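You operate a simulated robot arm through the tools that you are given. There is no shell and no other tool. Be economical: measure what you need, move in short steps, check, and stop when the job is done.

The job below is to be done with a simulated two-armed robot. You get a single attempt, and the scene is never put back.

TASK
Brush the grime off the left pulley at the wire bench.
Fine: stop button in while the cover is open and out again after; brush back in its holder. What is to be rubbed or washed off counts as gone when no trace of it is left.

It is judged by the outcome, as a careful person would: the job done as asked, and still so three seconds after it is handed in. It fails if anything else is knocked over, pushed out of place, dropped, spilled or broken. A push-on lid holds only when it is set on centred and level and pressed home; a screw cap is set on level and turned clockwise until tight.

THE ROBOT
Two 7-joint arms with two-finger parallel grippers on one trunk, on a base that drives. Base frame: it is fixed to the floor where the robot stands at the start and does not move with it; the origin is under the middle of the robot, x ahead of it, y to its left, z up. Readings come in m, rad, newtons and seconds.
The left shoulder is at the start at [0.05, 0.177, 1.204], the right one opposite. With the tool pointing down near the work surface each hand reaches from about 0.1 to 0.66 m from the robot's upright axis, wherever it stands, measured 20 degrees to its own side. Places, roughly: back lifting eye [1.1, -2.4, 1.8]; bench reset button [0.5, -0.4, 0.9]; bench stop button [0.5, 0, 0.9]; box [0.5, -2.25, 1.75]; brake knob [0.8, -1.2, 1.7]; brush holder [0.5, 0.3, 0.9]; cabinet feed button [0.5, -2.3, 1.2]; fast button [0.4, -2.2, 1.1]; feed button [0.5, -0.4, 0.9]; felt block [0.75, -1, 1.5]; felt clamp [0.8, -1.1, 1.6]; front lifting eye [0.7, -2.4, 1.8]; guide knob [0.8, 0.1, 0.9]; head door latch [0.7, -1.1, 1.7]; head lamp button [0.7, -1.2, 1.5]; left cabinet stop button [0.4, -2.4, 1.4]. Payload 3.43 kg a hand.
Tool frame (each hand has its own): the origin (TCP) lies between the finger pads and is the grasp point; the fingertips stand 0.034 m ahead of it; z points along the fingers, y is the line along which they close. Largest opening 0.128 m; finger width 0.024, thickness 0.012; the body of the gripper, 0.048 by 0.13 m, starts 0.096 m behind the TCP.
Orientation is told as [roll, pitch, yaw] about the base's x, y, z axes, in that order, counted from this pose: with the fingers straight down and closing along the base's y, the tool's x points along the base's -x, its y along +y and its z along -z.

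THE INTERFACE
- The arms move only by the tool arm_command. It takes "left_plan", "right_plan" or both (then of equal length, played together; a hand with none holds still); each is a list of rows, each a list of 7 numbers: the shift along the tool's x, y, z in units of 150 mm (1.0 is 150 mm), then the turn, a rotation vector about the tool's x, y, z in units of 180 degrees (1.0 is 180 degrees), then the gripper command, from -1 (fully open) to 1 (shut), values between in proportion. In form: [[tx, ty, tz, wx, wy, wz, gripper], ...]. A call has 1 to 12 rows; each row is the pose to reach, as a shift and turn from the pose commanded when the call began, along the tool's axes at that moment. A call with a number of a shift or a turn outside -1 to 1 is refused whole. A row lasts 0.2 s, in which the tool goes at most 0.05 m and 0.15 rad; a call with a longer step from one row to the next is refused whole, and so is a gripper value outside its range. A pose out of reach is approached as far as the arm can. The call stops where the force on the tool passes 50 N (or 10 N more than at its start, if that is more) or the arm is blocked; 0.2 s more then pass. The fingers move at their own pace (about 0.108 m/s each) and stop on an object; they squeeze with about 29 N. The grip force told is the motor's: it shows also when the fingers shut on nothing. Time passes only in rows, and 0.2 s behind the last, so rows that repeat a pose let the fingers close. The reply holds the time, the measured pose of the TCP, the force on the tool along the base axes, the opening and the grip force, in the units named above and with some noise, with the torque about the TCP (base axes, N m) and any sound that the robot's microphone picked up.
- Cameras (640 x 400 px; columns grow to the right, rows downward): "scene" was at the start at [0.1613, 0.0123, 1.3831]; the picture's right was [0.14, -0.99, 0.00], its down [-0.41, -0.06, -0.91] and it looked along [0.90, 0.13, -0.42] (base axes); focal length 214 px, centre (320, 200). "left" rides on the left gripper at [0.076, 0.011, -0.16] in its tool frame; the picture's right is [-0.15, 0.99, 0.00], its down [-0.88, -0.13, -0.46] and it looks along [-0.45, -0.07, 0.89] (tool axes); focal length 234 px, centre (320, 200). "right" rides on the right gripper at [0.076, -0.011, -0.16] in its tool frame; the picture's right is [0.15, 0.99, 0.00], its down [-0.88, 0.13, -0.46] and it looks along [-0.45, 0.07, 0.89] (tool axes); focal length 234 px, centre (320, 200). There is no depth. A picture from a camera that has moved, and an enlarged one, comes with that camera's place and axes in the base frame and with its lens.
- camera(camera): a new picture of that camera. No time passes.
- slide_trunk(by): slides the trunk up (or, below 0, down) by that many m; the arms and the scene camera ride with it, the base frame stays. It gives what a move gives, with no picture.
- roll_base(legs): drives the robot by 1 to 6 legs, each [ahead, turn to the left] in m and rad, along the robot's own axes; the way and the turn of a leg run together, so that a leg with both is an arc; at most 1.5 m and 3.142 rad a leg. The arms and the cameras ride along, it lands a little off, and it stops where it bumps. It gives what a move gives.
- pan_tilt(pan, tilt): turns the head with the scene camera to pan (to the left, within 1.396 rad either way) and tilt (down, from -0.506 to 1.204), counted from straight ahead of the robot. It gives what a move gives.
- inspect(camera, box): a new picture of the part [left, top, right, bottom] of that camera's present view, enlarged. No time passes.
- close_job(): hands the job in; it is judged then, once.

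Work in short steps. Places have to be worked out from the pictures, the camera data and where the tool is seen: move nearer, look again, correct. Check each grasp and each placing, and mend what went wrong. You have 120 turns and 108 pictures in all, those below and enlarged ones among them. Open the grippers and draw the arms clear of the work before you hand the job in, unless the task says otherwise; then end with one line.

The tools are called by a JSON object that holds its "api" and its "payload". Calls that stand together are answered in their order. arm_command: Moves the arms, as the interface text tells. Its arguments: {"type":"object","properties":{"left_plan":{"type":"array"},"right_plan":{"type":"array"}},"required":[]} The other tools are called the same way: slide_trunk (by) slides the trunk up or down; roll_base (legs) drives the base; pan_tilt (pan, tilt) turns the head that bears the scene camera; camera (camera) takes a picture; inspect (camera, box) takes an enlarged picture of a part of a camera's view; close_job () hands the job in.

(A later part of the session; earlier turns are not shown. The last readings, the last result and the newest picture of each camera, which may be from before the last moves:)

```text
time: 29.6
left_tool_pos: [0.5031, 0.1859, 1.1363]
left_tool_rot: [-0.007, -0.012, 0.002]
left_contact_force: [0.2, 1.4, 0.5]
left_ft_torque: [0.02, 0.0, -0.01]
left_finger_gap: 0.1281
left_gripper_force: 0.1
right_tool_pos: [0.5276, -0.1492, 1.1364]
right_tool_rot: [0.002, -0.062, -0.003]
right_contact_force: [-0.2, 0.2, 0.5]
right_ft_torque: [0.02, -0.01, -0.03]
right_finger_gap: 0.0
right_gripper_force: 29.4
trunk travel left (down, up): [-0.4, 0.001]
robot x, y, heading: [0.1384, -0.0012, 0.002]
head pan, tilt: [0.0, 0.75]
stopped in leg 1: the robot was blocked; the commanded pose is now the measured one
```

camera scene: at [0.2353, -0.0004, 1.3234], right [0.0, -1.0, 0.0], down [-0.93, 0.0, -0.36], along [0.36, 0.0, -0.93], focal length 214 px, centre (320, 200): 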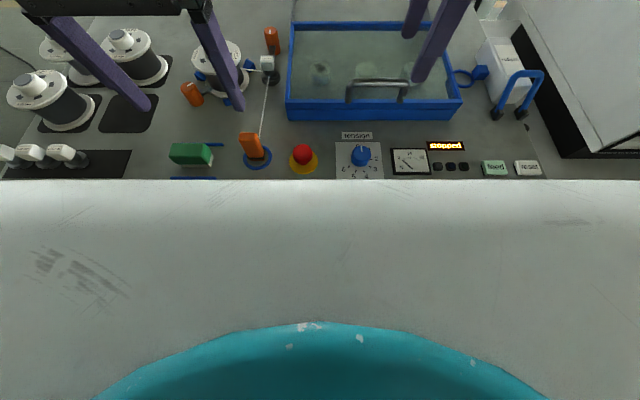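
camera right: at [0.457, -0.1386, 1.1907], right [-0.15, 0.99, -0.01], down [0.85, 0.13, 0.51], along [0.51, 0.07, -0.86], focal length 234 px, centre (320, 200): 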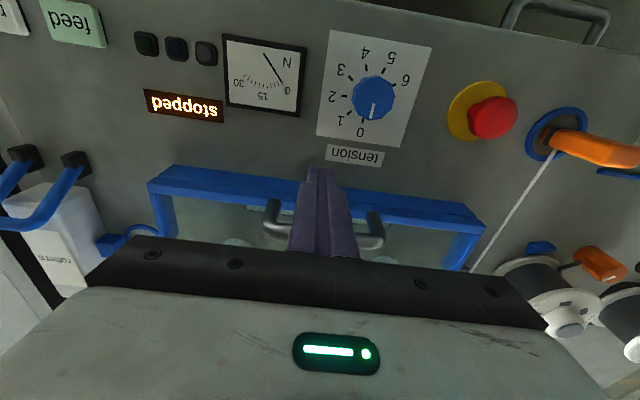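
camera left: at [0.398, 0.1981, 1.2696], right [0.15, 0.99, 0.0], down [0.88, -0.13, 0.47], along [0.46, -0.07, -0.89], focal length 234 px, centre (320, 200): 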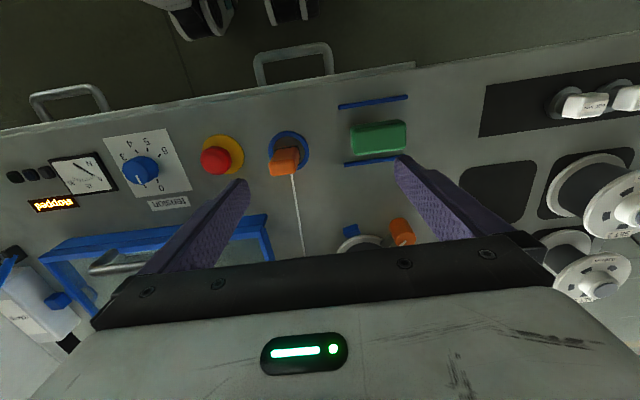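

Blocked at 0.138: flush with the bench. Back off a few mm, then tilt the right hand forward and bring it in front of the bar again.

{"api": "roll_base", "payload": {"legs": [[-0.004, 0]]}}

{"api": "arm_command", "payload": {"right_plan": [[-0.013, 0.05, 0.05, 0, -0.04, 0, 1], [-0.026, 0.1, 0.1, 0, -0.08, 0, 1], [-0.039, 0.16, 0.15, 0, -0.12, 0, 1], [-0.052, 0.21, 0.2, 0, -0.16, 0, 1], [-0.065, 0.26, 0.244, 0, -0.2, 0, 1]]}}

{"api": "camera", "payload": {"camera": "scene"}}

```text
time: 30.3
left_tool_pos: [0.5008, 0.1866, 1.1356]
left_tool_rot: [-0.006, -0.013, 0.001]
left_contact_force: [0.5, -0.5, -0.1]
left_ft_torque: [0.01, -0.01, -0.03]
left_finger_gap: 0.128
left_gripper_force: 0.1
right_tool_pos: [0.5254, -0.1486, 1.1364]
right_tool_rot: [0.0, -0.063, -0.001]
right_contact_force: [0.9, -0.7, -0.6]
right_ft_torque: [-0.01, -0.02, 0.01]
right_finger_gap: 0.0002
right_gripper_force: 28.8
trunk travel left (down, up): [-0.4, 0.001]
robot x, y, heading: [0.1366, 0.0011, 0.005]
head pan, tilt: [0.0, 0.75]
```

```text
time: 31.5
left_tool_pos: [0.5014, 0.1857, 1.1346]
left_tool_rot: [-0.006, -0.008, 0.002]
left_contact_force: [-1.3, -0.1, 0.0]
left_ft_torque: [0.0, 0.0, 0.01]
left_finger_gap: 0.128
left_gripper_force: 0.0
right_tool_pos: [0.5372, -0.1107, 1.1011]
right_tool_rot: [0.002, -0.693, -0.003]
right_contact_force: [-0.3, -0.4, 0.1]
right_ft_torque: [-0.01, 0.04, -0.01]
right_finger_gap: 0.0
right_gripper_force: 29.0
trunk travel left (down, up): [-0.4, 0.001]
robot x, y, heading: [0.131, -0.0022, -0.0]
head pan, tilt: [0.0, 0.75]
```

```text
74 pictures are left
camera scene: at [0.2878, -0.0006, 1.38], right [0.0, -1.0, 0.0], down [-0.68, 0.0, -0.73], along [0.73, 0.0, -0.68], focal length 214 px, centre (320, 200)
```

scene: 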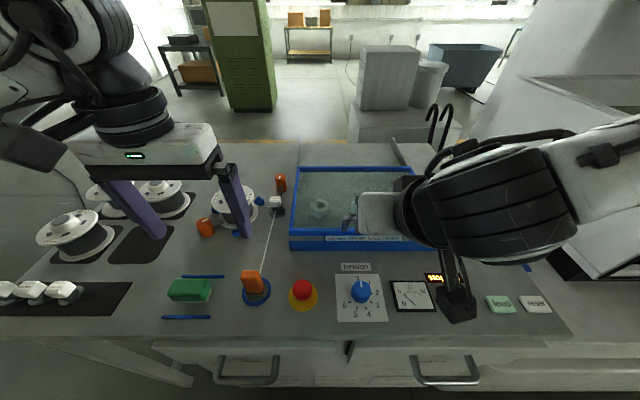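

Lower in front of the bar.

{"api": "arm_command", "payload": {"right_plan": [[0.1, 0, 0.22, 0, 0, 0, 1], [0.21, 0, 0.44, 0, 0, 0, 1]]}}

{"api": "camera", "payload": {"camera": "right"}}

{"api": "inspect", "payload": {"camera": "scene", "box": [280, 150, 480, 290]}}

```text
time: 32.1
left_tool_pos: [0.4999, 0.1868, 1.1352]
left_tool_rot: [-0.006, -0.01, 0.001]
left_contact_force: [0.2, -0.1, -0.4]
left_ft_torque: [0.01, -0.01, 0.0]
left_finger_gap: 0.1281
left_gripper_force: 0.1
right_tool_pos: [0.5566, -0.1194, 1.0342]
right_tool_rot: [0.005, -0.69, -0.003]
right_contact_force: [-0.5, 0.2, 0.5]
right_ft_torque: [0.01, 0.03, 0.0]
right_finger_gap: 0.0
right_gripper_force: 29.3
right hand out of reach, approached as far as the arm can: row 2
trunk travel left (down, up): [-0.4, 0.001]
robot x, y, heading: [0.1342, 0.0005, -0.004]
head pan, tilt: [0.0, 0.75]
```

```text
73 pictures are left
camera right: at [0.3958, -0.1306, 1.1079], right [-0.11, 0.99, -0.09], down [0.39, 0.13, 0.91], along [0.91, 0.07, -0.4], focal length 234 px, centre (320, 200)
```

right: 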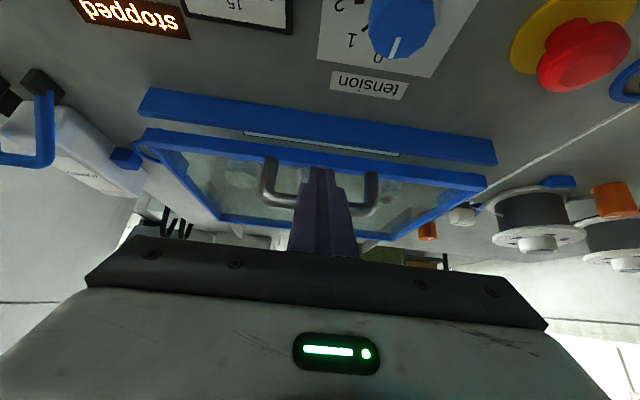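

```text
2.86 times, centred on (380, 220) of scene
camera zoom: at [0.2867, -0.0004, 1.3802], right [0.0, -1.0, 0.0], down [-0.68, 0.0, -0.73], along [0.73, 0.0, -0.68], focal length 613 px, centre (149, 143)
```

zoom: 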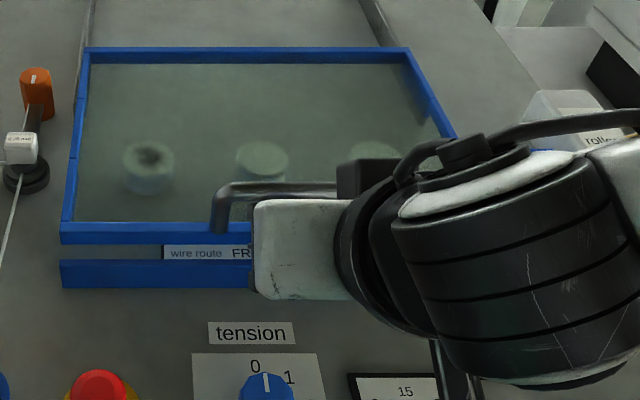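

Nearly placed; fingers face the bar between the legs. Push forward and watch.

{"api": "arm_command", "payload": {"right_plan": [[-0.1, 0.03, 0.08, 0, 0, 0, 1], [-0.2, 0.03, 0.16, 0, 0, 0, 1], [-0.3, 0.03, 0.24, 0, 0, 0, 1], [-0.4, 0.03, 0.33, 0, 0, 0, 1], [-0.5, 0.03, 0.41, 0, 0, 0, 1]]}}

{"api": "inspect", "payload": {"camera": "scene", "box": [280, 150, 480, 290]}}

```text
time: 33.3
left_tool_pos: [0.5003, 0.1859, 1.1362]
left_tool_rot: [-0.004, -0.01, 0.002]
left_contact_force: [-0.9, -0.6, -0.1]
left_ft_torque: [0.01, -0.01, -0.01]
left_finger_gap: 0.1277
left_gripper_force: 0.2
right_tool_pos: [0.6513, -0.1239, 1.0379]
right_tool_rot: [0.003, -0.693, -0.003]
right_contact_force: [-0.7, 0.0, 0.2]
right_ft_torque: [0.0, 0.01, 0.0]
right_finger_gap: 0.0
right_gripper_force: 29.0
right hand out of reach, approached as far as the arm can: row 3, 4, 5
trunk travel left (down, up): [-0.4, 0.001]
robot x, y, heading: [0.1331, 0.0031, 0.0]
head pan, tilt: [0.0, 0.75]
```

```text
2.86 times, centred on (380, 220) of scene
camera zoom: at [0.2871, -0.0004, 1.3801], right [0.0, -1.0, 0.0], down [-0.68, 0.0, -0.73], along [0.73, 0.0, -0.68], focal length 613 px, centre (149, 143)
```

zoom: 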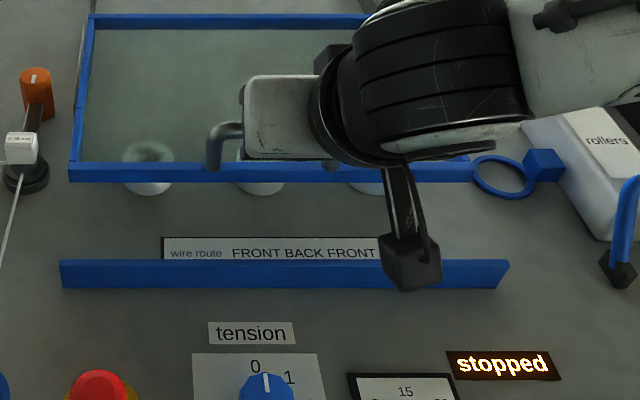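

The lid moved well, pulleys emerging. Continue pushing with more forward tilt for reach.

{"api": "arm_command", "payload": {"right_plan": [[-0.09, 0.03, 0.07, 0, -0.03, 0, 1], [-0.18, 0.03, 0.15, 0, -0.06, 0, 1], [-0.27, 0.03, 0.22, 0, -0.09, 0, 1], [-0.36, 0.03, 0.29, 0, -0.12, 0, 1], [-0.45, 0.03, 0.37, 0, -0.15, 0, 1]]}}

{"api": "inspect", "payload": {"camera": "scene", "box": [280, 120, 480, 260]}}

```text
time: 34.5
left_tool_pos: [0.5012, 0.1852, 1.1362]
left_tool_rot: [-0.004, -0.011, 0.003]
left_contact_force: [0.1, -0.6, -0.4]
left_ft_torque: [-0.02, -0.03, 0.0]
left_finger_gap: 0.1283
left_gripper_force: 0.1
right_tool_pos: [0.7262, -0.1583, 1.0644]
right_tool_rot: [0.007, -1.164, -0.004]
right_contact_force: [0.7, 0.0, 0.6]
right_ft_torque: [-0.02, -0.05, 0.0]
right_finger_gap: 0.0
right_gripper_force: 29.7
right hand out of reach, approached as far as the arm can: row 1, 2, 3, 4, 5
trunk travel left (down, up): [-0.4, 0.001]
robot x, y, heading: [0.1342, 0.0043, -0.002]
head pan, tilt: [0.0, 0.75]
```

```text
2.86 times, centred on (380, 190) of scene
camera zoom: at [0.2871, -0.0004, 1.38], right [0.0, -1.0, 0.0], down [-0.68, 0.0, -0.73], along [0.73, 0.0, -0.68], focal length 613 px, centre (149, 229)
```

zoom: 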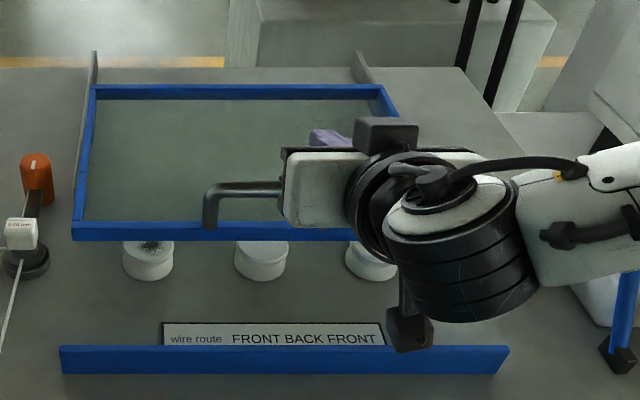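

Lid front is now near x≈0.726; I need ~0.07 more. Look at the arm posture to understand the reach limit.

{"api": "pan_tilt", "payload": {"pan": -0.6, "tilt": 0.6}}

{"api": "camera", "payload": {"camera": "scene"}}

```text
time: 35.5
left_tool_pos: [0.5006, 0.1862, 1.1347]
left_tool_rot: [-0.006, -0.01, 0.003]
left_contact_force: [0.1, -0.1, -0.4]
left_ft_torque: [-0.01, 0.01, -0.02]
left_finger_gap: 0.1278
left_gripper_force: 0.1
right_tool_pos: [0.7246, -0.1581, 1.0637]
right_tool_rot: [0.004, -1.161, -0.004]
right_contact_force: [0.4, 0.3, 0.5]
right_ft_torque: [-0.03, 0.01, 0.01]
right_finger_gap: 0.0
right_gripper_force: 28.8
trunk travel left (down, up): [-0.4, 0.001]
robot x, y, heading: [0.136, 0.0007, -0.002]
head pan, tilt: [-0.6, 0.6]
```

```text
69 pictures are left
camera scene: at [0.2771, -0.0502, 1.3929], right [-0.56, -0.83, 0.0], down [-0.47, 0.32, -0.82], along [0.68, -0.47, -0.57], focal length 214 px, centre (320, 200)
```

scene: 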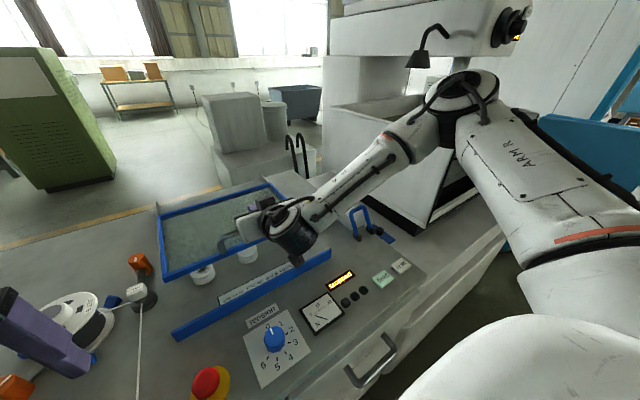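

The arm is folded with the elbow out; inward reach is the issue, so turning the robot left will bring the handle into the right arm's good zone. First retract the right hand.

{"api": "arm_command", "payload": {"right_plan": [[-0.06, 0, -0.24, 0, 0, 0, 1], [-0.12, 0, -0.49, 0, 0, 0, 1], [-0.18, 0, -0.73, 0, 0, 0, 1], [-0.23, 0, -0.97, 0, 0, 0, 1]]}}

{"api": "roll_base", "payload": {"legs": [[-0.03, 0], [0, 0.35]]}}

{"api": "pan_tilt", "payload": {"pan": -0.35, "tilt": 0.7}}

{"api": "camera", "payload": {"camera": "scene"}}

```text
time: 36.5
left_tool_pos: [0.5007, 0.186, 1.136]
left_tool_rot: [-0.006, -0.01, 0.002]
left_contact_force: [0.4, -0.2, 0.7]
left_ft_torque: [0.0, 0.01, 0.02]
left_finger_gap: 0.1278
left_gripper_force: 0.1
right_tool_pos: [0.6091, -0.1567, 1.1543]
right_tool_rot: [0.001, -1.162, -0.005]
right_contact_force: [-0.1, 0.3, -0.4]
right_ft_torque: [0.0, 0.04, -0.03]
right_finger_gap: 0.0001
right_gripper_force: 28.6
right hand out of reach, approached as far as the arm can: row 4
trunk travel left (down, up): [-0.4, 0.001]
robot x, y, heading: [0.14, 0.0026, 0.003]
head pan, tilt: [-0.6, 0.6]
```

```text
time: 38.5
left_tool_pos: [0.3847, 0.301, 1.1355]
left_tool_rot: [-0.008, -0.011, 0.351]
left_contact_force: [-1.0, 0.4, 0.3]
left_ft_torque: [-0.02, -0.01, 0.0]
left_finger_gap: 0.1282
left_gripper_force: 0.0
right_tool_pos: [0.6051, 0.0178, 1.1536]
right_tool_rot: [0.0, -1.162, 0.348]
right_contact_force: [-1.3, -0.1, -0.5]
right_ft_torque: [-0.01, -0.02, -0.03]
right_finger_gap: 0.0
right_gripper_force: 28.6
trunk travel left (down, up): [-0.4, 0.001]
robot x, y, heading: [0.1059, -0.001, 0.354]
head pan, tilt: [-0.6, 0.6]
```

```text
time: 39.2
left_tool_pos: [0.3846, 0.3003, 1.1351]
left_tool_rot: [-0.005, -0.011, 0.35]
left_contact_force: [-0.2, -0.5, -0.8]
left_ft_torque: [0.05, -0.01, 0.02]
left_finger_gap: 0.1277
left_gripper_force: 0.1
right_tool_pos: [0.6049, 0.0163, 1.1543]
right_tool_rot: [0.001, -1.163, 0.346]
right_contact_force: [0.4, 0.8, -0.3]
right_ft_torque: [0.05, 0.01, 0.02]
right_finger_gap: 0.0
right_gripper_force: 28.9
trunk travel left (down, up): [-0.4, 0.001]
robot x, y, heading: [0.1034, 0.0005, 0.349]
head pan, tilt: [-0.351, 0.7]
```

```text
68 pictures are left
camera scene: at [0.2548, 0.0234, 1.3843], right [0.0, -1.0, 0.0], down [-0.64, 0.0, -0.77], along [0.77, 0.0, -0.64], focal length 214 px, centre (320, 200)
```

scene: 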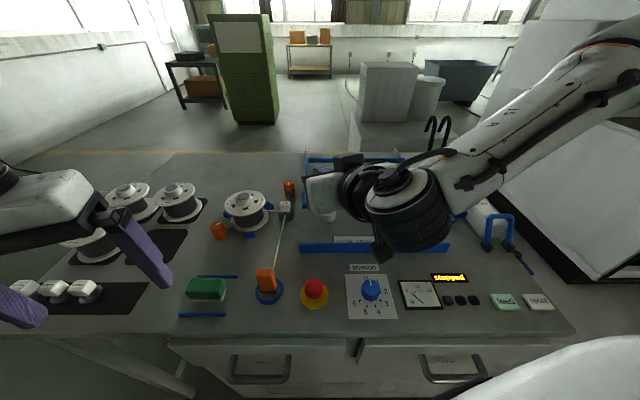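

Move the right hand sideways to in front of the handle, keeping height.

{"api": "arm_command", "payload": {"right_plan": [[0.07, -0.22, -0.03, 0, 0, 0, 1], [0.14, -0.44, -0.05, 0, 0, 0, 1], [0.21, -0.66, -0.08, 0, 0, 0, 1], [0.29, -0.887, -0.105, 0, 0, 0, 1]]}}

{"api": "camera", "payload": {"camera": "scene"}}

{"api": "camera", "payload": {"camera": "right"}}

```text
time: 40.2
left_tool_pos: [0.3847, 0.3001, 1.1361]
left_tool_rot: [-0.006, -0.01, 0.352]
left_contact_force: [0.1, -0.4, -0.2]
left_ft_torque: [0.01, -0.01, -0.01]
left_finger_gap: 0.128
left_gripper_force: 0.0
right_tool_pos: [0.6634, -0.1171, 1.119]
right_tool_rot: [0.001, -1.164, 0.348]
right_contact_force: [-0.1, -0.1, -0.6]
right_ft_torque: [0.0, -0.06, 0.02]
right_finger_gap: 0.0001
right_gripper_force: 29.0
right hand out of reach, approached as far as the arm can: row 1, 2, 3, 4
trunk travel left (down, up): [-0.4, 0.001]
robot x, y, heading: [0.1037, -0.0028, 0.349]
head pan, tilt: [-0.351, 0.7]
```

```text
67 pictures are left
camera scene: at [0.2543, 0.0218, 1.3845], right [0.0, -1.0, 0.0], down [-0.64, 0.0, -0.77], along [0.77, 0.0, -0.64], focal length 214 px, centre (320, 200)
```

scene: 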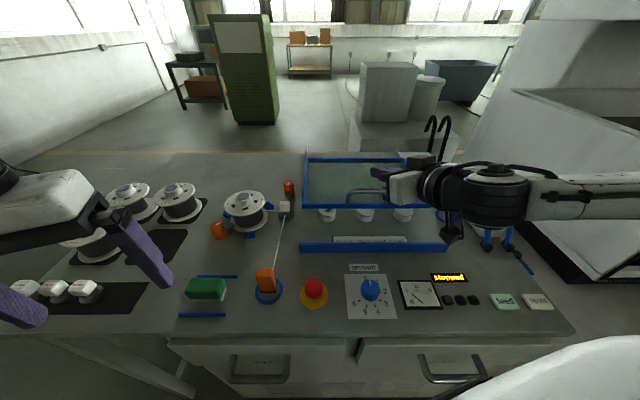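

```text
66 pictures are left
camera right: at [0.501, -0.1886, 1.1125], right [-0.39, 0.91, -0.13], down [-0.11, 0.1, 0.99], along [0.91, 0.4, 0.06], focal length 234 px, centre (320, 200)
```

right: 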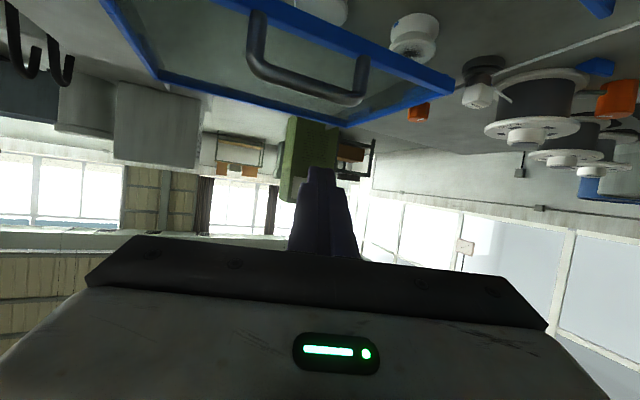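

Reach is fine here; straighten yaw, ease the pitch and lower to just in front of the bar (bar ≈ x 0.725).

{"api": "arm_command", "payload": {"right_plan": [[0.15, 0.01, 0.06, 0.027, 0.018, 0.012, 1], [0.3, 0.03, 0.12, 0.053, 0.035, 0.023, 1], [0.44, 0.04, 0.18, 0.08, 0.05, 0.034, 1], [0.577, 0.05, 0.245, 0.1, 0.064, 0.044, 1]]}}

{"api": "inspect", "payload": {"camera": "scene", "box": [280, 130, 480, 270]}}

{"api": "camera", "payload": {"camera": "right"}}

```text
time: 41.2
left_tool_pos: [0.3855, 0.3007, 1.1356]
left_tool_rot: [-0.009, -0.011, 0.351]
left_contact_force: [0.4, 0.0, -0.6]
left_ft_torque: [-0.01, -0.02, 0.02]
left_finger_gap: 0.1279
left_gripper_force: 0.0
right_tool_pos: [0.6606, -0.1085, 1.0257]
right_tool_rot: [-0.055, -0.965, 0.05]
right_contact_force: [0.5, 0.0, -0.3]
right_ft_torque: [0.02, -0.03, -0.02]
right_finger_gap: 0.0
right_gripper_force: 28.6
trunk travel left (down, up): [-0.4, 0.001]
robot x, y, heading: [0.103, 0.0003, 0.351]
head pan, tilt: [-0.351, 0.7]
```

```text
2.86 times, centred on (380, 200) of scene
camera zoom: at [0.2551, 0.0239, 1.3842], right [0.0, -1.0, 0.0], down [-0.64, 0.0, -0.76], along [0.76, 0.0, -0.64], focal length 613 px, centre (149, 200)
```

zoom: 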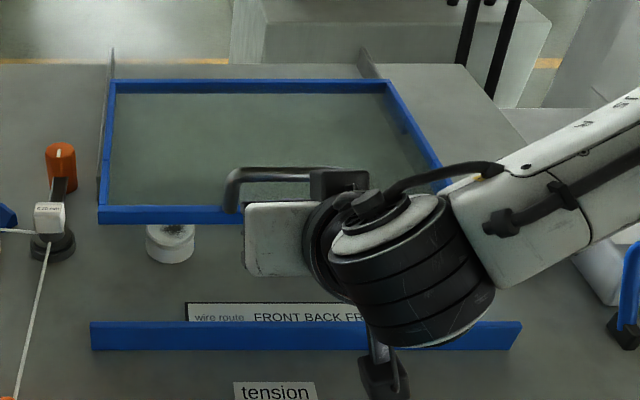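

```text
64 pictures are left
camera right: at [0.486, -0.121, 1.0538], right [-0.09, 0.98, -0.15], down [0.13, 0.16, 0.98], along [0.99, 0.07, -0.14], focal length 234 px, centre (320, 200)
```

right: 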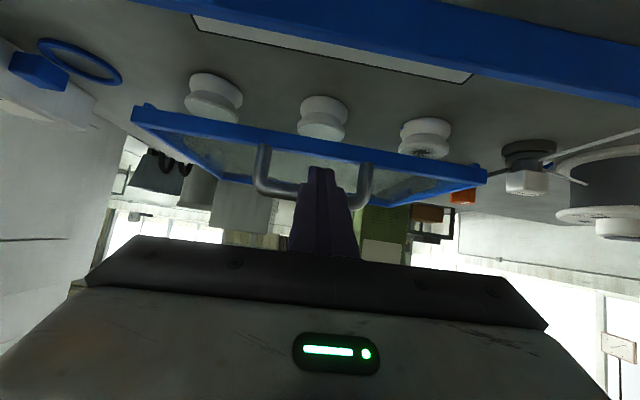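

Fingers are right in front of the bar. Push forward 0.15 m.

{"api": "arm_command", "payload": {"right_plan": [[-0.095, 0, 0.137, 0, 0, 0, 1], [-0.19, 0, 0.274, 0, 0, 0, 1], [-0.285, 0, 0.411, 0, 0, 0, 1], [-0.38, 0, 0.548, 0, 0, 0, 1], [-0.475, 0, 0.685, 0, 0, 0, 1], [-0.57, 0, 0.822, 0, 0, 0, 1]]}}

{"api": "inspect", "payload": {"camera": "scene", "box": [280, 130, 480, 270]}}

```text
time: 42.6
left_tool_pos: [0.385, 0.3007, 1.135]
left_tool_rot: [-0.006, -0.01, 0.352]
left_contact_force: [-0.2, -0.8, 0.5]
left_ft_torque: [0.0, 0.01, -0.01]
left_finger_gap: 0.128
left_gripper_force: 0.0
right_tool_pos: [0.8096, -0.1077, 1.0255]
right_tool_rot: [-0.055, -0.964, 0.053]
right_contact_force: [0.9, -0.2, 0.0]
right_ft_torque: [0.01, 0.0, -0.02]
right_finger_gap: 0.0001
right_gripper_force: 29.1
trunk travel left (down, up): [-0.4, 0.001]
robot x, y, heading: [0.1051, -0.001, 0.352]
head pan, tilt: [-0.351, 0.7]
```

```text
2.86 times, centred on (380, 200) of scene
camera zoom: at [0.2551, 0.0236, 1.3843], right [0.0, -1.0, 0.0], down [-0.64, 0.0, -0.76], along [0.76, 0.0, -0.64], focal length 613 px, centre (149, 200)
```

zoom: 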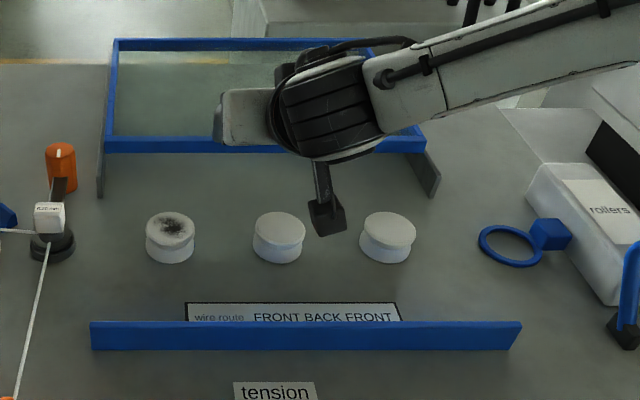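

The cover is open and all pulleys are exposed; the left one carries dark grime on its top. Retract the right hand back and up, then see closer with its camera.

{"api": "arm_command", "payload": {"right_plan": [[0, 0, -0.25, 0, 0, 0, 1], [0, 0, -0.5, 0, 0, 0, 1], [0, 0, -0.75, 0, 0, 0, 1], [-0.1, 0, -1, 0, 0, 0, 1], [-0.3, 0, -1, 0, 0, 0, 1]]}}

{"api": "inspect", "payload": {"camera": "scene", "box": [280, 170, 400, 250]}}

```text
time: 43.8
left_tool_pos: [0.3848, 0.3011, 1.1365]
left_tool_rot: [-0.005, -0.011, 0.352]
left_contact_force: [-0.3, 0.7, 0.7]
left_ft_torque: [-0.03, -0.01, 0.01]
left_finger_gap: 0.1279
left_gripper_force: 0.1
right_tool_pos: [0.7124, -0.1038, 1.148]
right_tool_rot: [-0.059, -0.961, 0.055]
right_contact_force: [0.6, 0.5, 0.4]
right_ft_torque: [0.02, 0.01, -0.02]
right_finger_gap: 0.0002
right_gripper_force: 29.2
trunk travel left (down, up): [-0.4, 0.001]
robot x, y, heading: [0.1035, 0.0013, 0.347]
head pan, tilt: [-0.351, 0.7]
```

```text
5.00 times, centred on (340, 210) of scene
camera zoom: at [0.2551, 0.0237, 1.3842], right [0.0, -1.0, 0.0], down [-0.64, 0.0, -0.76], along [0.76, 0.0, -0.64], focal length 1072 px, centre (220, 150)
```

zoom: 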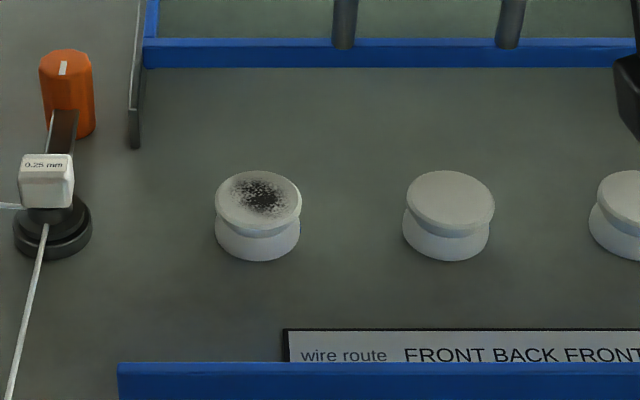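

Grime is only on the pulley's top face (centre ≈ [0.729, 0.001], top z ≈ 0.946). Fold the right hand back toward a parked pose.

{"api": "arm_command", "payload": {"right_plan": [[0.01, 0, -0.13, 0, 0.04, 0, 1], [0.03, 0, -0.27, 0, 0.08, 0, 1], [0.04, 0, -0.4, 0, 0.12, 0, 1], [0.06, 0, -0.54, 0, 0.16, 0, 1], [0.07, 0, -0.68, 0, 0.2, 0, 1], [0.09, 0, -0.81, 0, 0.24, 0, 1], [0.1, 0, -0.95, 0, 0.28, 0, 1]]}}

{"api": "roll_base", "payload": {"legs": [[0, -0.35], [0.02, 0]]}}

{"api": "pan_tilt", "payload": {"pan": 0.2, "tilt": 0.8}}

{"api": "camera", "payload": {"camera": "scene"}}

{"api": "camera", "payload": {"camera": "left"}}

```text
time: 45.4
left_tool_pos: [0.3849, 0.3017, 1.1346]
left_tool_rot: [-0.006, -0.011, 0.351]
left_contact_force: [0.5, 0.8, 0.4]
left_ft_torque: [-0.03, -0.01, 0.02]
left_finger_gap: 0.128
left_gripper_force: 0.1
right_tool_pos: [0.5866, -0.1031, 1.216]
right_tool_rot: [-0.032, -0.082, 0.011]
right_contact_force: [-0.9, 0.1, 0.3]
right_ft_torque: [0.0, 0.01, -0.02]
right_finger_gap: 0.0001
right_gripper_force: 29.1
trunk travel left (down, up): [-0.4, 0.001]
robot x, y, heading: [0.1031, -0.0006, 0.348]
head pan, tilt: [-0.351, 0.7]
```

```text
time: 47.3
left_tool_pos: [0.4911, 0.185, 1.1355]
left_tool_rot: [-0.005, -0.01, -0.003]
left_contact_force: [-0.2, 0.4, -0.7]
left_ft_torque: [-0.03, 0.04, 0.0]
left_finger_gap: 0.1278
left_gripper_force: 0.0
right_tool_pos: [0.5423, -0.2639, 1.2159]
right_tool_rot: [-0.031, -0.085, -0.344]
right_contact_force: [1.0, 0.0, 0.2]
right_ft_torque: [-0.01, 0.04, -0.01]
right_finger_gap: 0.0
right_gripper_force: 29.3
trunk travel left (down, up): [-0.4, 0.001]
robot x, y, heading: [0.1251, -0.0008, -0.004]
head pan, tilt: [-0.351, 0.7]
```

```text
time: 48.3
left_tool_pos: [0.4918, 0.1847, 1.1363]
left_tool_rot: [-0.004, -0.011, -0.005]
left_contact_force: [-0.5, 0.2, -0.5]
left_ft_torque: [-0.02, -0.01, -0.03]
left_finger_gap: 0.128
left_gripper_force: 0.1
right_tool_pos: [0.5409, -0.264, 1.2163]
right_tool_rot: [-0.031, -0.082, -0.343]
right_contact_force: [-0.3, -0.7, 0.3]
right_ft_torque: [0.0, 0.02, 0.01]
right_finger_gap: 0.0001
right_gripper_force: 28.8
trunk travel left (down, up): [-0.4, 0.001]
robot x, y, heading: [0.1269, 0.0012, -0.005]
head pan, tilt: [0.201, 0.799]
```

```text
61 pictures are left
camera scene: at [0.273, 0.0151, 1.3761], right [0.2, -0.98, 0.0], down [-0.7, -0.14, -0.7], along [0.68, 0.14, -0.72], focal length 214 px, centre (320, 200)
```

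scene: 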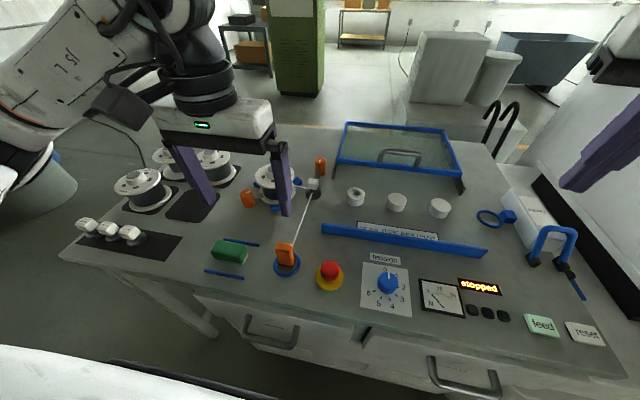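

```text
60 pictures are left
camera left: at [0.4134, 0.1968, 1.2946], right [0.15, 0.99, 0.0], down [0.88, -0.13, 0.47], along [0.46, -0.07, -0.89], focal length 234 px, centre (320, 200)
```

left: 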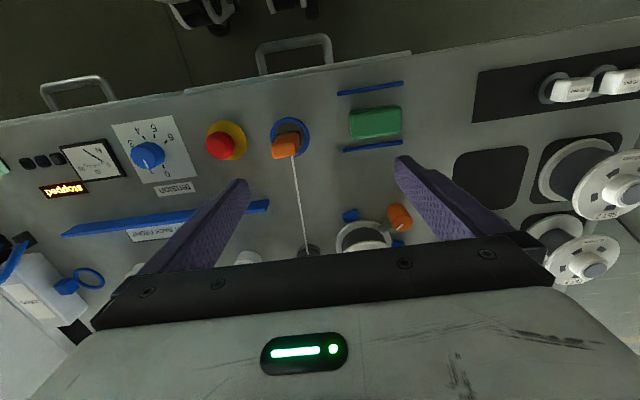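

Brush about 0.075×0.037 m, centred [0.480, 0.265]. I'll grip it by its ends (closing along y) with the hand tilted forward ~0.5 rad. Move above first.

{"api": "arm_command", "payload": {"left_plan": [[0.04, 0.11, 0.1, 0, -0.032, 0, -0.64], [0.08, 0.22, 0.2, 0, -0.064, 0, -0.64], [0.12, 0.33, 0.3, 0, -0.096, 0, -0.64], [0.16, 0.43, 0.42, 0, -0.128, 0, -0.64], [0.2, 0.533, 0.55, 0, -0.159, 0, -0.64]]}}

{"api": "camera", "payload": {"camera": "left"}}

{"api": "inspect", "payload": {"camera": "scene", "box": [170, 180, 330, 300]}}

```text
time: 49.5
left_tool_pos: [0.5112, 0.2728, 1.0599]
left_tool_rot: [-0.006, -0.511, -0.002]
left_contact_force: [0.2, -0.2, 0.0]
left_ft_torque: [0.01, 0.0, 0.02]
left_finger_gap: 0.1052
left_gripper_force: 0.1
left hand out of reach, approached as far as the arm can: row 4, 5
right_tool_pos: [0.5395, -0.2644, 1.2155]
right_tool_rot: [-0.036, -0.086, -0.344]
right_contact_force: [0.2, 1.2, -0.6]
right_ft_torque: [0.03, -0.02, 0.03]
right_finger_gap: 0.0
right_gripper_force: 28.7
trunk travel left (down, up): [-0.4, 0.001]
robot x, y, heading: [0.1233, 0.0011, -0.007]
head pan, tilt: [0.201, 0.799]
```

```text
59 pictures are left
camera left: at [0.3666, 0.2851, 1.1635], right [0.13, 0.99, 0.07], down [0.54, -0.13, 0.83], along [0.83, -0.07, -0.56], focal length 234 px, centre (320, 200)
```

left: 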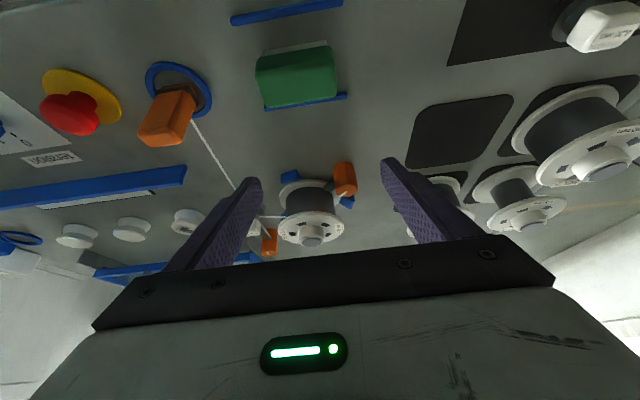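

```text
3.33 times, centred on (250, 240) of scene
camera zoom: at [0.2723, 0.0159, 1.3762], right [0.2, -0.98, 0.0], down [-0.7, -0.14, -0.7], along [0.68, 0.14, -0.72], focal length 715 px, centre (553, 67)
```

zoom: 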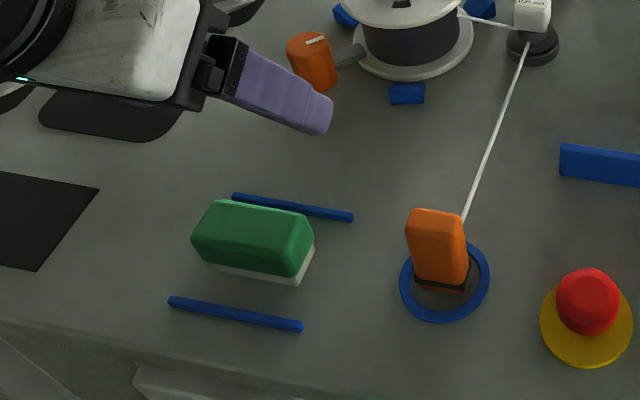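

Too close for this tilt; back the base off 0.1 m.

{"api": "roll_base", "payload": {"legs": [[-0.1, 0]]}}

{"api": "camera", "payload": {"camera": "left"}}

```text
time: 50.6
left_tool_pos: [0.4104, 0.2725, 1.0602]
left_tool_rot: [-0.007, -0.51, 0.002]
left_contact_force: [-0.9, -0.1, 0.0]
left_ft_torque: [-0.03, -0.04, 0.02]
left_finger_gap: 0.1052
left_gripper_force: 0.1
right_tool_pos: [0.4414, -0.2642, 1.2163]
right_tool_rot: [-0.031, -0.085, -0.344]
right_contact_force: [-1.1, 0.1, 0.2]
right_ft_torque: [-0.01, -0.04, 0.0]
right_finger_gap: 0.0
right_gripper_force: 29.4
trunk travel left (down, up): [-0.4, 0.001]
robot x, y, heading: [0.0258, -0.0013, -0.004]
head pan, tilt: [0.201, 0.799]
```

```text
57 pictures are left
camera left: at [0.2665, 0.2847, 1.1641], right [0.13, 0.99, 0.07], down [0.55, -0.13, 0.83], along [0.83, -0.07, -0.56], focal length 234 px, centre (320, 200)
```

left: 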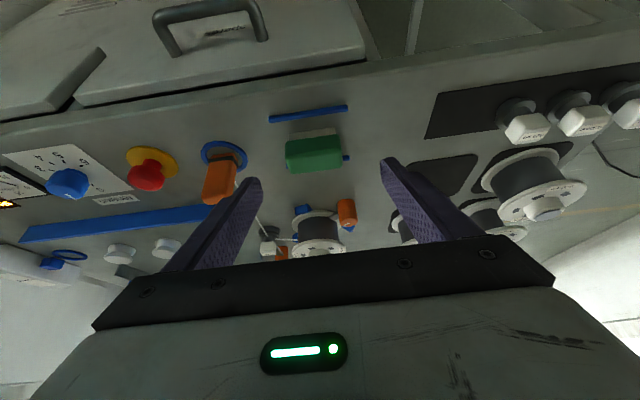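

Brush at [0.482,0.264]. Approach along the tool axis in two stages.

{"api": "arm_command", "payload": {"left_plan": [[-0.02, -0.03, 0.2, 0, 0, 0, -0.64], [-0.03, -0.05, 0.4, 0, 0, 0, -0.64], [-0.05, -0.057, 0.6, 0, 0, 0, -0.64]]}}

{"api": "inspect", "payload": {"camera": "left", "box": [160, 80, 460, 270]}}

{"api": "camera", "payload": {"camera": "scene"}}

```text
time: 51.4
left_tool_pos: [0.462, 0.2645, 0.9852]
left_tool_rot: [-0.006, -0.509, 0.001]
left_contact_force: [0.1, -0.7, -0.1]
left_ft_torque: [0.0, -0.06, -0.03]
left_finger_gap: 0.1051
left_gripper_force: 0.0
right_tool_pos: [0.4426, -0.2628, 1.2162]
right_tool_rot: [-0.033, -0.085, -0.342]
right_contact_force: [0.9, -0.2, 0.2]
right_ft_torque: [0.0, 0.03, 0.02]
right_finger_gap: 0.0
right_gripper_force: 28.9
trunk travel left (down, up): [-0.4, 0.001]
robot x, y, heading: [0.023, 0.0011, -0.0]
head pan, tilt: [0.201, 0.799]
```

```text
2.11 times, centred on (310, 175) of left
camera zoom: at [0.3179, 0.2762, 1.0889], right [0.13, 0.99, 0.07], down [0.55, -0.13, 0.83], along [0.83, -0.07, -0.56], focal length 493 px, centre (341, 253)
```

zoom: 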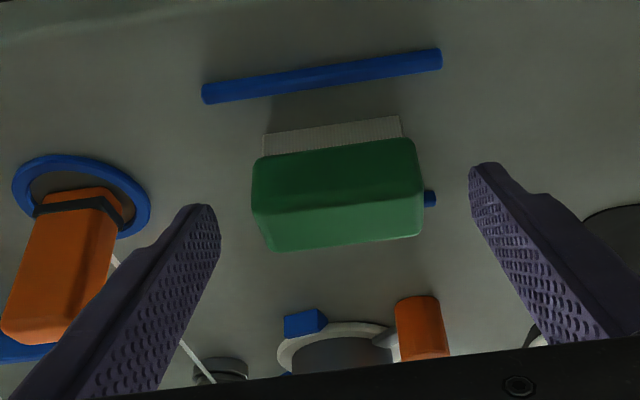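

```text
55 pictures are left
camera scene: at [0.1737, 0.0157, 1.376], right [0.2, -0.98, 0.0], down [-0.7, -0.14, -0.7], along [0.68, 0.14, -0.72], focal length 214 px, centre (320, 200)
```

scene: 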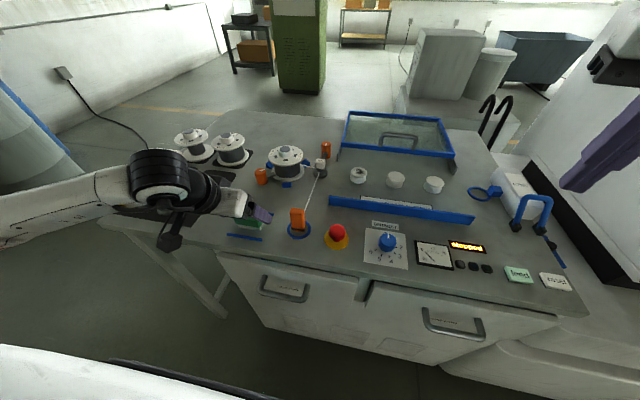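

Green body spans z≈0.935–0.967. Advance 18 mm and close.

{"api": "arm_command", "payload": {"left_plan": [[0, 0, 0.06, 0, 0, 0, -0.64], [0, 0, 0.12, 0, 0, 0, -0.64], [0, 0, 0.12, 0, 0, 0, -0.2], [0, 0, 0.12, 0, 0, 0, 0.2], [0, 0, 0.12, 0, 0, 0, 1], [0, 0, 0.12, 0, 0, 0, 1]]}}

{"api": "inspect", "payload": {"camera": "left", "box": [160, 80, 460, 270]}}

```text
time: 52.8
left_tool_pos: [0.4702, 0.2633, 0.971]
left_tool_rot: [-0.007, -0.509, 0.002]
left_contact_force: [0.1, -0.4, -0.1]
left_ft_torque: [0.02, 0.01, 0.02]
left_finger_gap: 0.0691
left_gripper_force: 29.3
right_tool_pos: [0.4412, -0.262, 1.2166]
right_tool_rot: [-0.032, -0.083, -0.345]
right_contact_force: [0.4, 0.7, 0.5]
right_ft_torque: [-0.01, 0.01, 0.0]
right_finger_gap: 0.0
right_gripper_force: 29.3
trunk travel left (down, up): [-0.4, 0.001]
robot x, y, heading: [0.0215, 0.0032, -0.003]
head pan, tilt: [0.201, 0.799]
```

```text
2.11 times, centred on (310, 175) of left
camera zoom: at [0.3262, 0.2756, 1.0733], right [0.13, 0.99, 0.07], down [0.55, -0.13, 0.83], along [0.83, -0.07, -0.56], focal length 493 px, centre (341, 253)
```

zoom: 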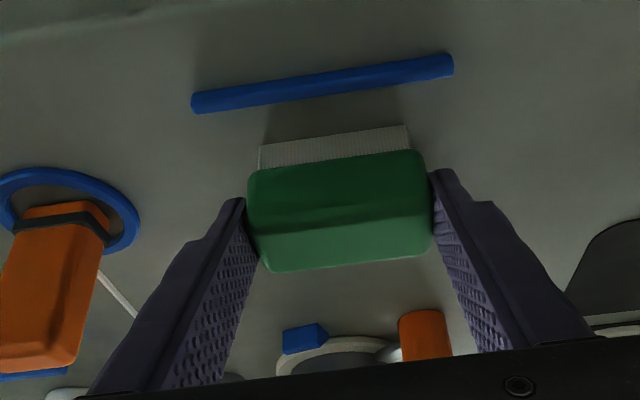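

Grasped (gap 0.069). Lift straight up 0.14 m.

{"api": "arm_command", "payload": {"left_plan": [[-0.065, 0, -0.116, 0, 0, 0, 1], [-0.16, 0, -0.29, 0, 0, 0, 1], [-0.26, 0, -0.46, 0, 0, 0, 1], [-0.36, 0, -0.64, 0, 0, 0, 1], [-0.455, 0, -0.815, 0, 0, 0, 1]]}}

{"api": "inspect", "payload": {"camera": "left", "box": [160, 80, 460, 270]}}

{"api": "camera", "payload": {"camera": "scene"}}

```text
time: 54.0
left_tool_pos: [0.4708, 0.2651, 1.111]
left_tool_rot: [-0.008, -0.508, 0.002]
left_contact_force: [-0.1, 0.0, -1.1]
left_ft_torque: [0.0, 0.03, -0.02]
left_finger_gap: 0.0692
left_gripper_force: 28.9
right_tool_pos: [0.4422, -0.2646, 1.2156]
right_tool_rot: [-0.032, -0.084, -0.343]
right_contact_force: [0.4, -0.3, 0.0]
right_ft_torque: [-0.01, 0.01, 0.0]
right_finger_gap: 0.0
right_gripper_force: 28.9
trunk travel left (down, up): [-0.4, 0.001]
robot x, y, heading: [0.0252, 0.0029, -0.004]
head pan, tilt: [0.201, 0.799]
```

```text
2.11 times, centred on (310, 175) of left
camera zoom: at [0.3257, 0.2764, 1.2143], right [0.13, 0.99, 0.07], down [0.55, -0.13, 0.83], along [0.83, -0.07, -0.56], focal length 493 px, centre (341, 253)
```

zoom: 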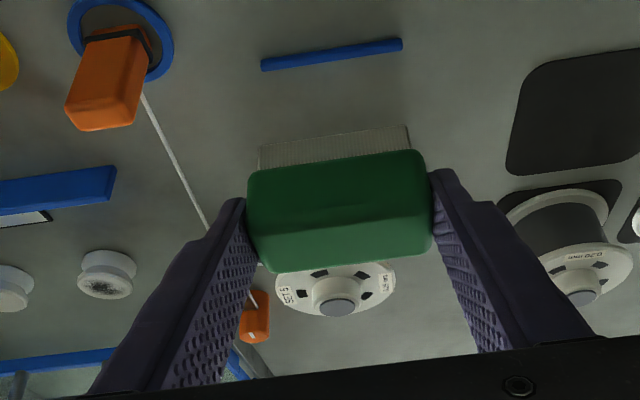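

```text
52 pictures are left
camera scene: at [0.1733, 0.0154, 1.376], right [0.2, -0.98, 0.0], down [-0.7, -0.14, -0.7], along [0.68, 0.14, -0.72], focal length 214 px, centre (320, 200)
```

scene: 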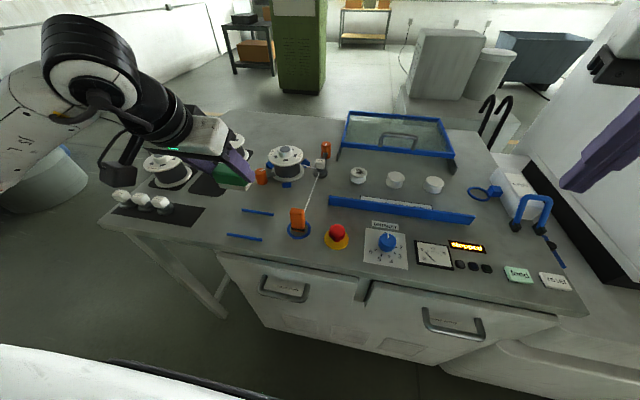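

Brush secured. Turn the base right ~0.35 rad and creep ahead so the pulley lies in the left arm's good zone.

{"api": "roll_base", "payload": {"legs": [[0, -0.35], [0.06, 0]]}}

{"api": "pan_tilt", "payload": {"pan": 0.25, "tilt": 0.8}}

{"api": "camera", "payload": {"camera": "scene"}}

{"api": "camera", "payload": {"camera": "left"}}

```text
time: 56.1
left_tool_pos: [0.5909, 0.073, 1.1113]
left_tool_rot: [-0.006, -0.508, -0.348]
left_contact_force: [1.4, -0.2, -0.5]
left_ft_torque: [0.04, 0.01, -0.05]
left_finger_gap: 0.0692
left_gripper_force: 29.4
right_tool_pos: [0.3836, -0.4123, 1.2165]
right_tool_rot: [-0.032, -0.084, -0.696]
right_contact_force: [0.1, -0.4, 0.0]
right_ft_torque: [0.02, 0.03, -0.01]
right_finger_gap: 0.0001
right_gripper_force: 28.5
trunk travel left (down, up): [-0.4, 0.001]
robot x, y, heading: [0.079, -0.019, -0.352]
head pan, tilt: [0.201, 0.799]
```

```text
time: 56.7
left_tool_pos: [0.5905, 0.0756, 1.1121]
left_tool_rot: [-0.006, -0.509, -0.348]
left_contact_force: [0.5, -0.6, -1.5]
left_ft_torque: [0.01, 0.0, -0.02]
left_finger_gap: 0.0692
left_gripper_force: 29.1
right_tool_pos: [0.3815, -0.4113, 1.2165]
right_tool_rot: [-0.032, -0.084, -0.695]
right_contact_force: [0.2, 0.0, 0.7]
right_ft_torque: [0.01, -0.01, -0.04]
right_finger_gap: 0.0
right_gripper_force: 28.9
trunk travel left (down, up): [-0.4, 0.001]
robot x, y, heading: [0.0777, -0.0202, -0.355]
head pan, tilt: [0.25, 0.799]
```

```text
51 pictures are left
camera scene: at [0.2259, -0.0534, 1.3761], right [-0.1, -0.99, 0.0], down [-0.71, 0.07, -0.7], along [0.69, -0.07, -0.72], focal length 214 px, centre (320, 200)
```

scene: 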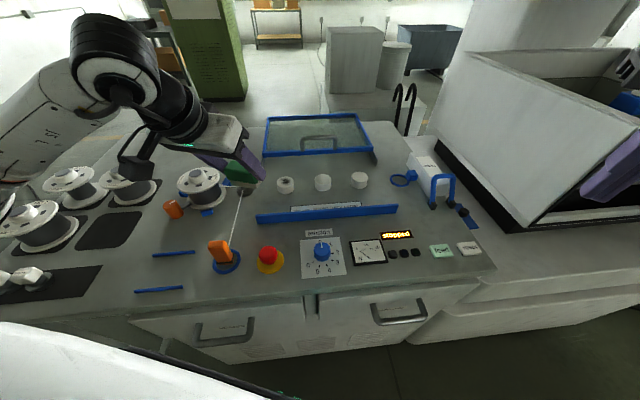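

```text
50 pictures are left
camera left: at [0.4582, 0.1351, 1.214], right [0.46, 0.88, 0.07], down [0.47, -0.31, 0.83], along [0.75, -0.35, -0.56], focal length 234 px, centre (320, 200)
```

left: 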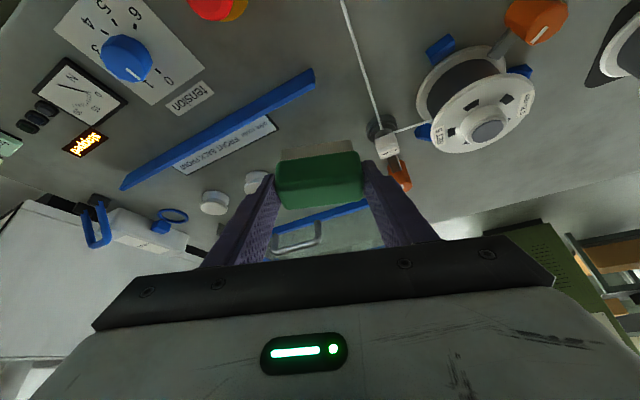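

Move the brush above the left pulley (TCP ≈ [0.716, 0.005, 1.04]).

{"api": "arm_command", "payload": {"left_plan": [[-0.22, -0.03, 0.08, 0, 0, 0, 1], [-0.36, -0.07, 0.3, 0, 0, 0, 1], [-0.44, -0.1, 0.5, 0, 0, 0, 1], [-0.52, -0.13, 0.7, 0, 0, 0, 1], [-0.593, -0.155, 0.88, 0, 0, 0, 1]]}}

{"api": "inspect", "payload": {"camera": "scene", "box": [180, 120, 380, 240]}}

{"api": "camera", "payload": {"camera": "left"}}

```text
time: 57.9
left_tool_pos: [0.7159, 0.0029, 1.0394]
left_tool_rot: [-0.008, -0.51, -0.349]
left_contact_force: [-0.5, -0.2, -0.3]
left_ft_torque: [-0.02, 0.02, 0.01]
left_finger_gap: 0.0689
left_gripper_force: 28.7
right_tool_pos: [0.3816, -0.411, 1.215]
right_tool_rot: [-0.032, -0.085, -0.694]
right_contact_force: [-0.7, -0.1, -0.1]
right_ft_torque: [-0.01, 0.0, 0.02]
right_finger_gap: 0.0
right_gripper_force: 29.2
trunk travel left (down, up): [-0.4, 0.001]
robot x, y, heading: [0.0782, -0.0227, -0.354]
head pan, tilt: [0.25, 0.799]
```

```text
3.20 times, centred on (280, 180) of scene
camera zoom: at [0.2264, -0.0536, 1.376], right [-0.1, -0.99, 0.0], down [-0.71, 0.07, -0.7], along [0.69, -0.07, -0.72], focal length 686 px, centre (448, 264)
```

zoom: 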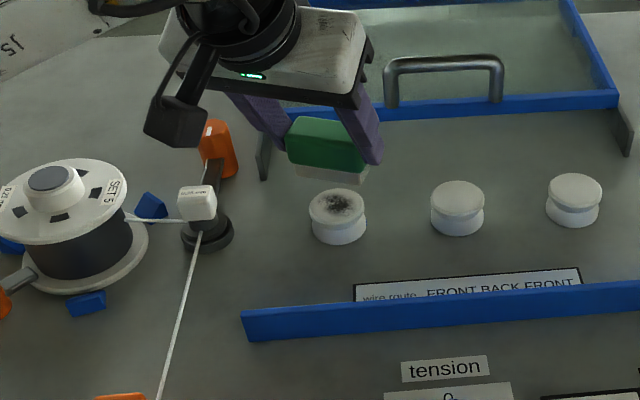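

```text
48 pictures are left
camera left: at [0.5841, 0.0632, 1.1421], right [0.46, 0.88, 0.07], down [0.47, -0.31, 0.83], along [0.75, -0.35, -0.56], focal length 234 px, centre (320, 200)
```

left: 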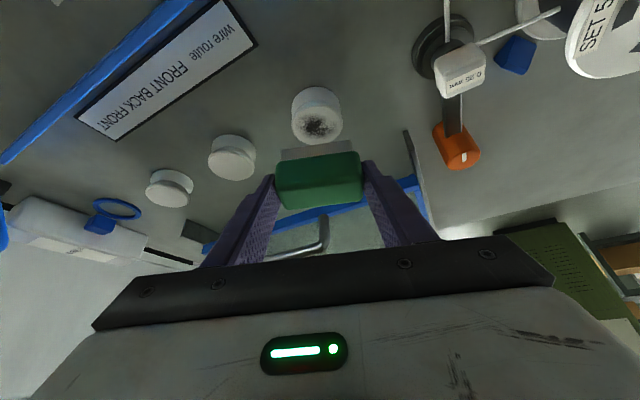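

Aligned over the pulley at x≈0.72. Descend gradually until light contact.

{"api": "arm_command", "payload": {"left_plan": [[0.055, 0, 0.1, 0, 0, 0, 1], [0.1, 0, 0.18, 0, 0, 0, 1], [0.113, 0, 0.203, 0, 0, 0, 1], [0.126, 0, 0.226, 0, 0, 0, 1]]}}

{"api": "inspect", "payload": {"camera": "scene", "box": [240, 140, 320, 200]}}

```text
time: 58.9
left_tool_pos: [0.7161, 0.0026, 1.0007]
left_tool_rot: [-0.005, -0.511, -0.348]
left_contact_force: [0.5, 0.7, -0.7]
left_ft_torque: [0.01, -0.03, 0.0]
left_finger_gap: 0.069
left_gripper_force: 29.0
right_tool_pos: [0.3807, -0.4119, 1.2158]
right_tool_rot: [-0.032, -0.085, -0.694]
right_contact_force: [-0.4, 1.0, 0.1]
right_ft_torque: [-0.01, 0.02, 0.01]
right_finger_gap: 0.0001
right_gripper_force: 29.1
trunk travel left (down, up): [-0.4, 0.001]
robot x, y, heading: [0.0801, -0.0197, -0.357]
head pan, tilt: [0.25, 0.799]
```

```text
6.67 times, centred on (280, 170) of scene
camera zoom: at [0.226, -0.0534, 1.3761], right [-0.1, -0.99, 0.0], down [-0.71, 0.07, -0.7], along [0.69, -0.07, -0.72], focal length 1430 px, centre (587, 400)
```

zoom: 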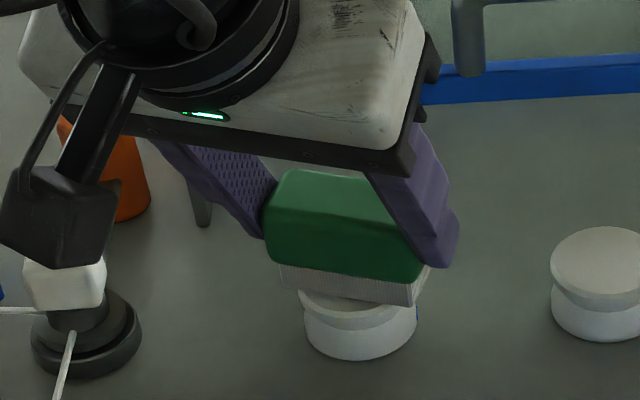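

Just above contact. A few millimetres more.

{"api": "arm_command", "payload": {"left_plan": [[0.01, 0, 0.0175, 0, 0, 0, 1], [0.02, 0, 0.035, 0, 0, 0, 1], [0.026, 0, 0.0465, 0, 0, 0, 1]]}}

```text
time: 59.7
left_tool_pos: [0.7147, 0.0023, 0.9988]
left_tool_rot: [-0.008, -0.524, -0.347]
left_contact_force: [-1.0, 3.4, 28.5]
left_ft_torque: [0.29, -0.02, -0.01]
left_finger_gap: 0.0695
left_gripper_force: 29.0
right_tool_pos: [0.3783, -0.4112, 1.2173]
right_tool_rot: [-0.03, -0.088, -0.696]
right_contact_force: [1.0, 0.2, -0.1]
right_ft_torque: [0.0, 0.0, -0.02]
right_finger_gap: 0.0001
right_gripper_force: 28.5
trunk travel left (down, up): [-0.4, 0.001]
robot x, y, heading: [0.0782, -0.0206, -0.351]
head pan, tilt: [0.25, 0.799]
```

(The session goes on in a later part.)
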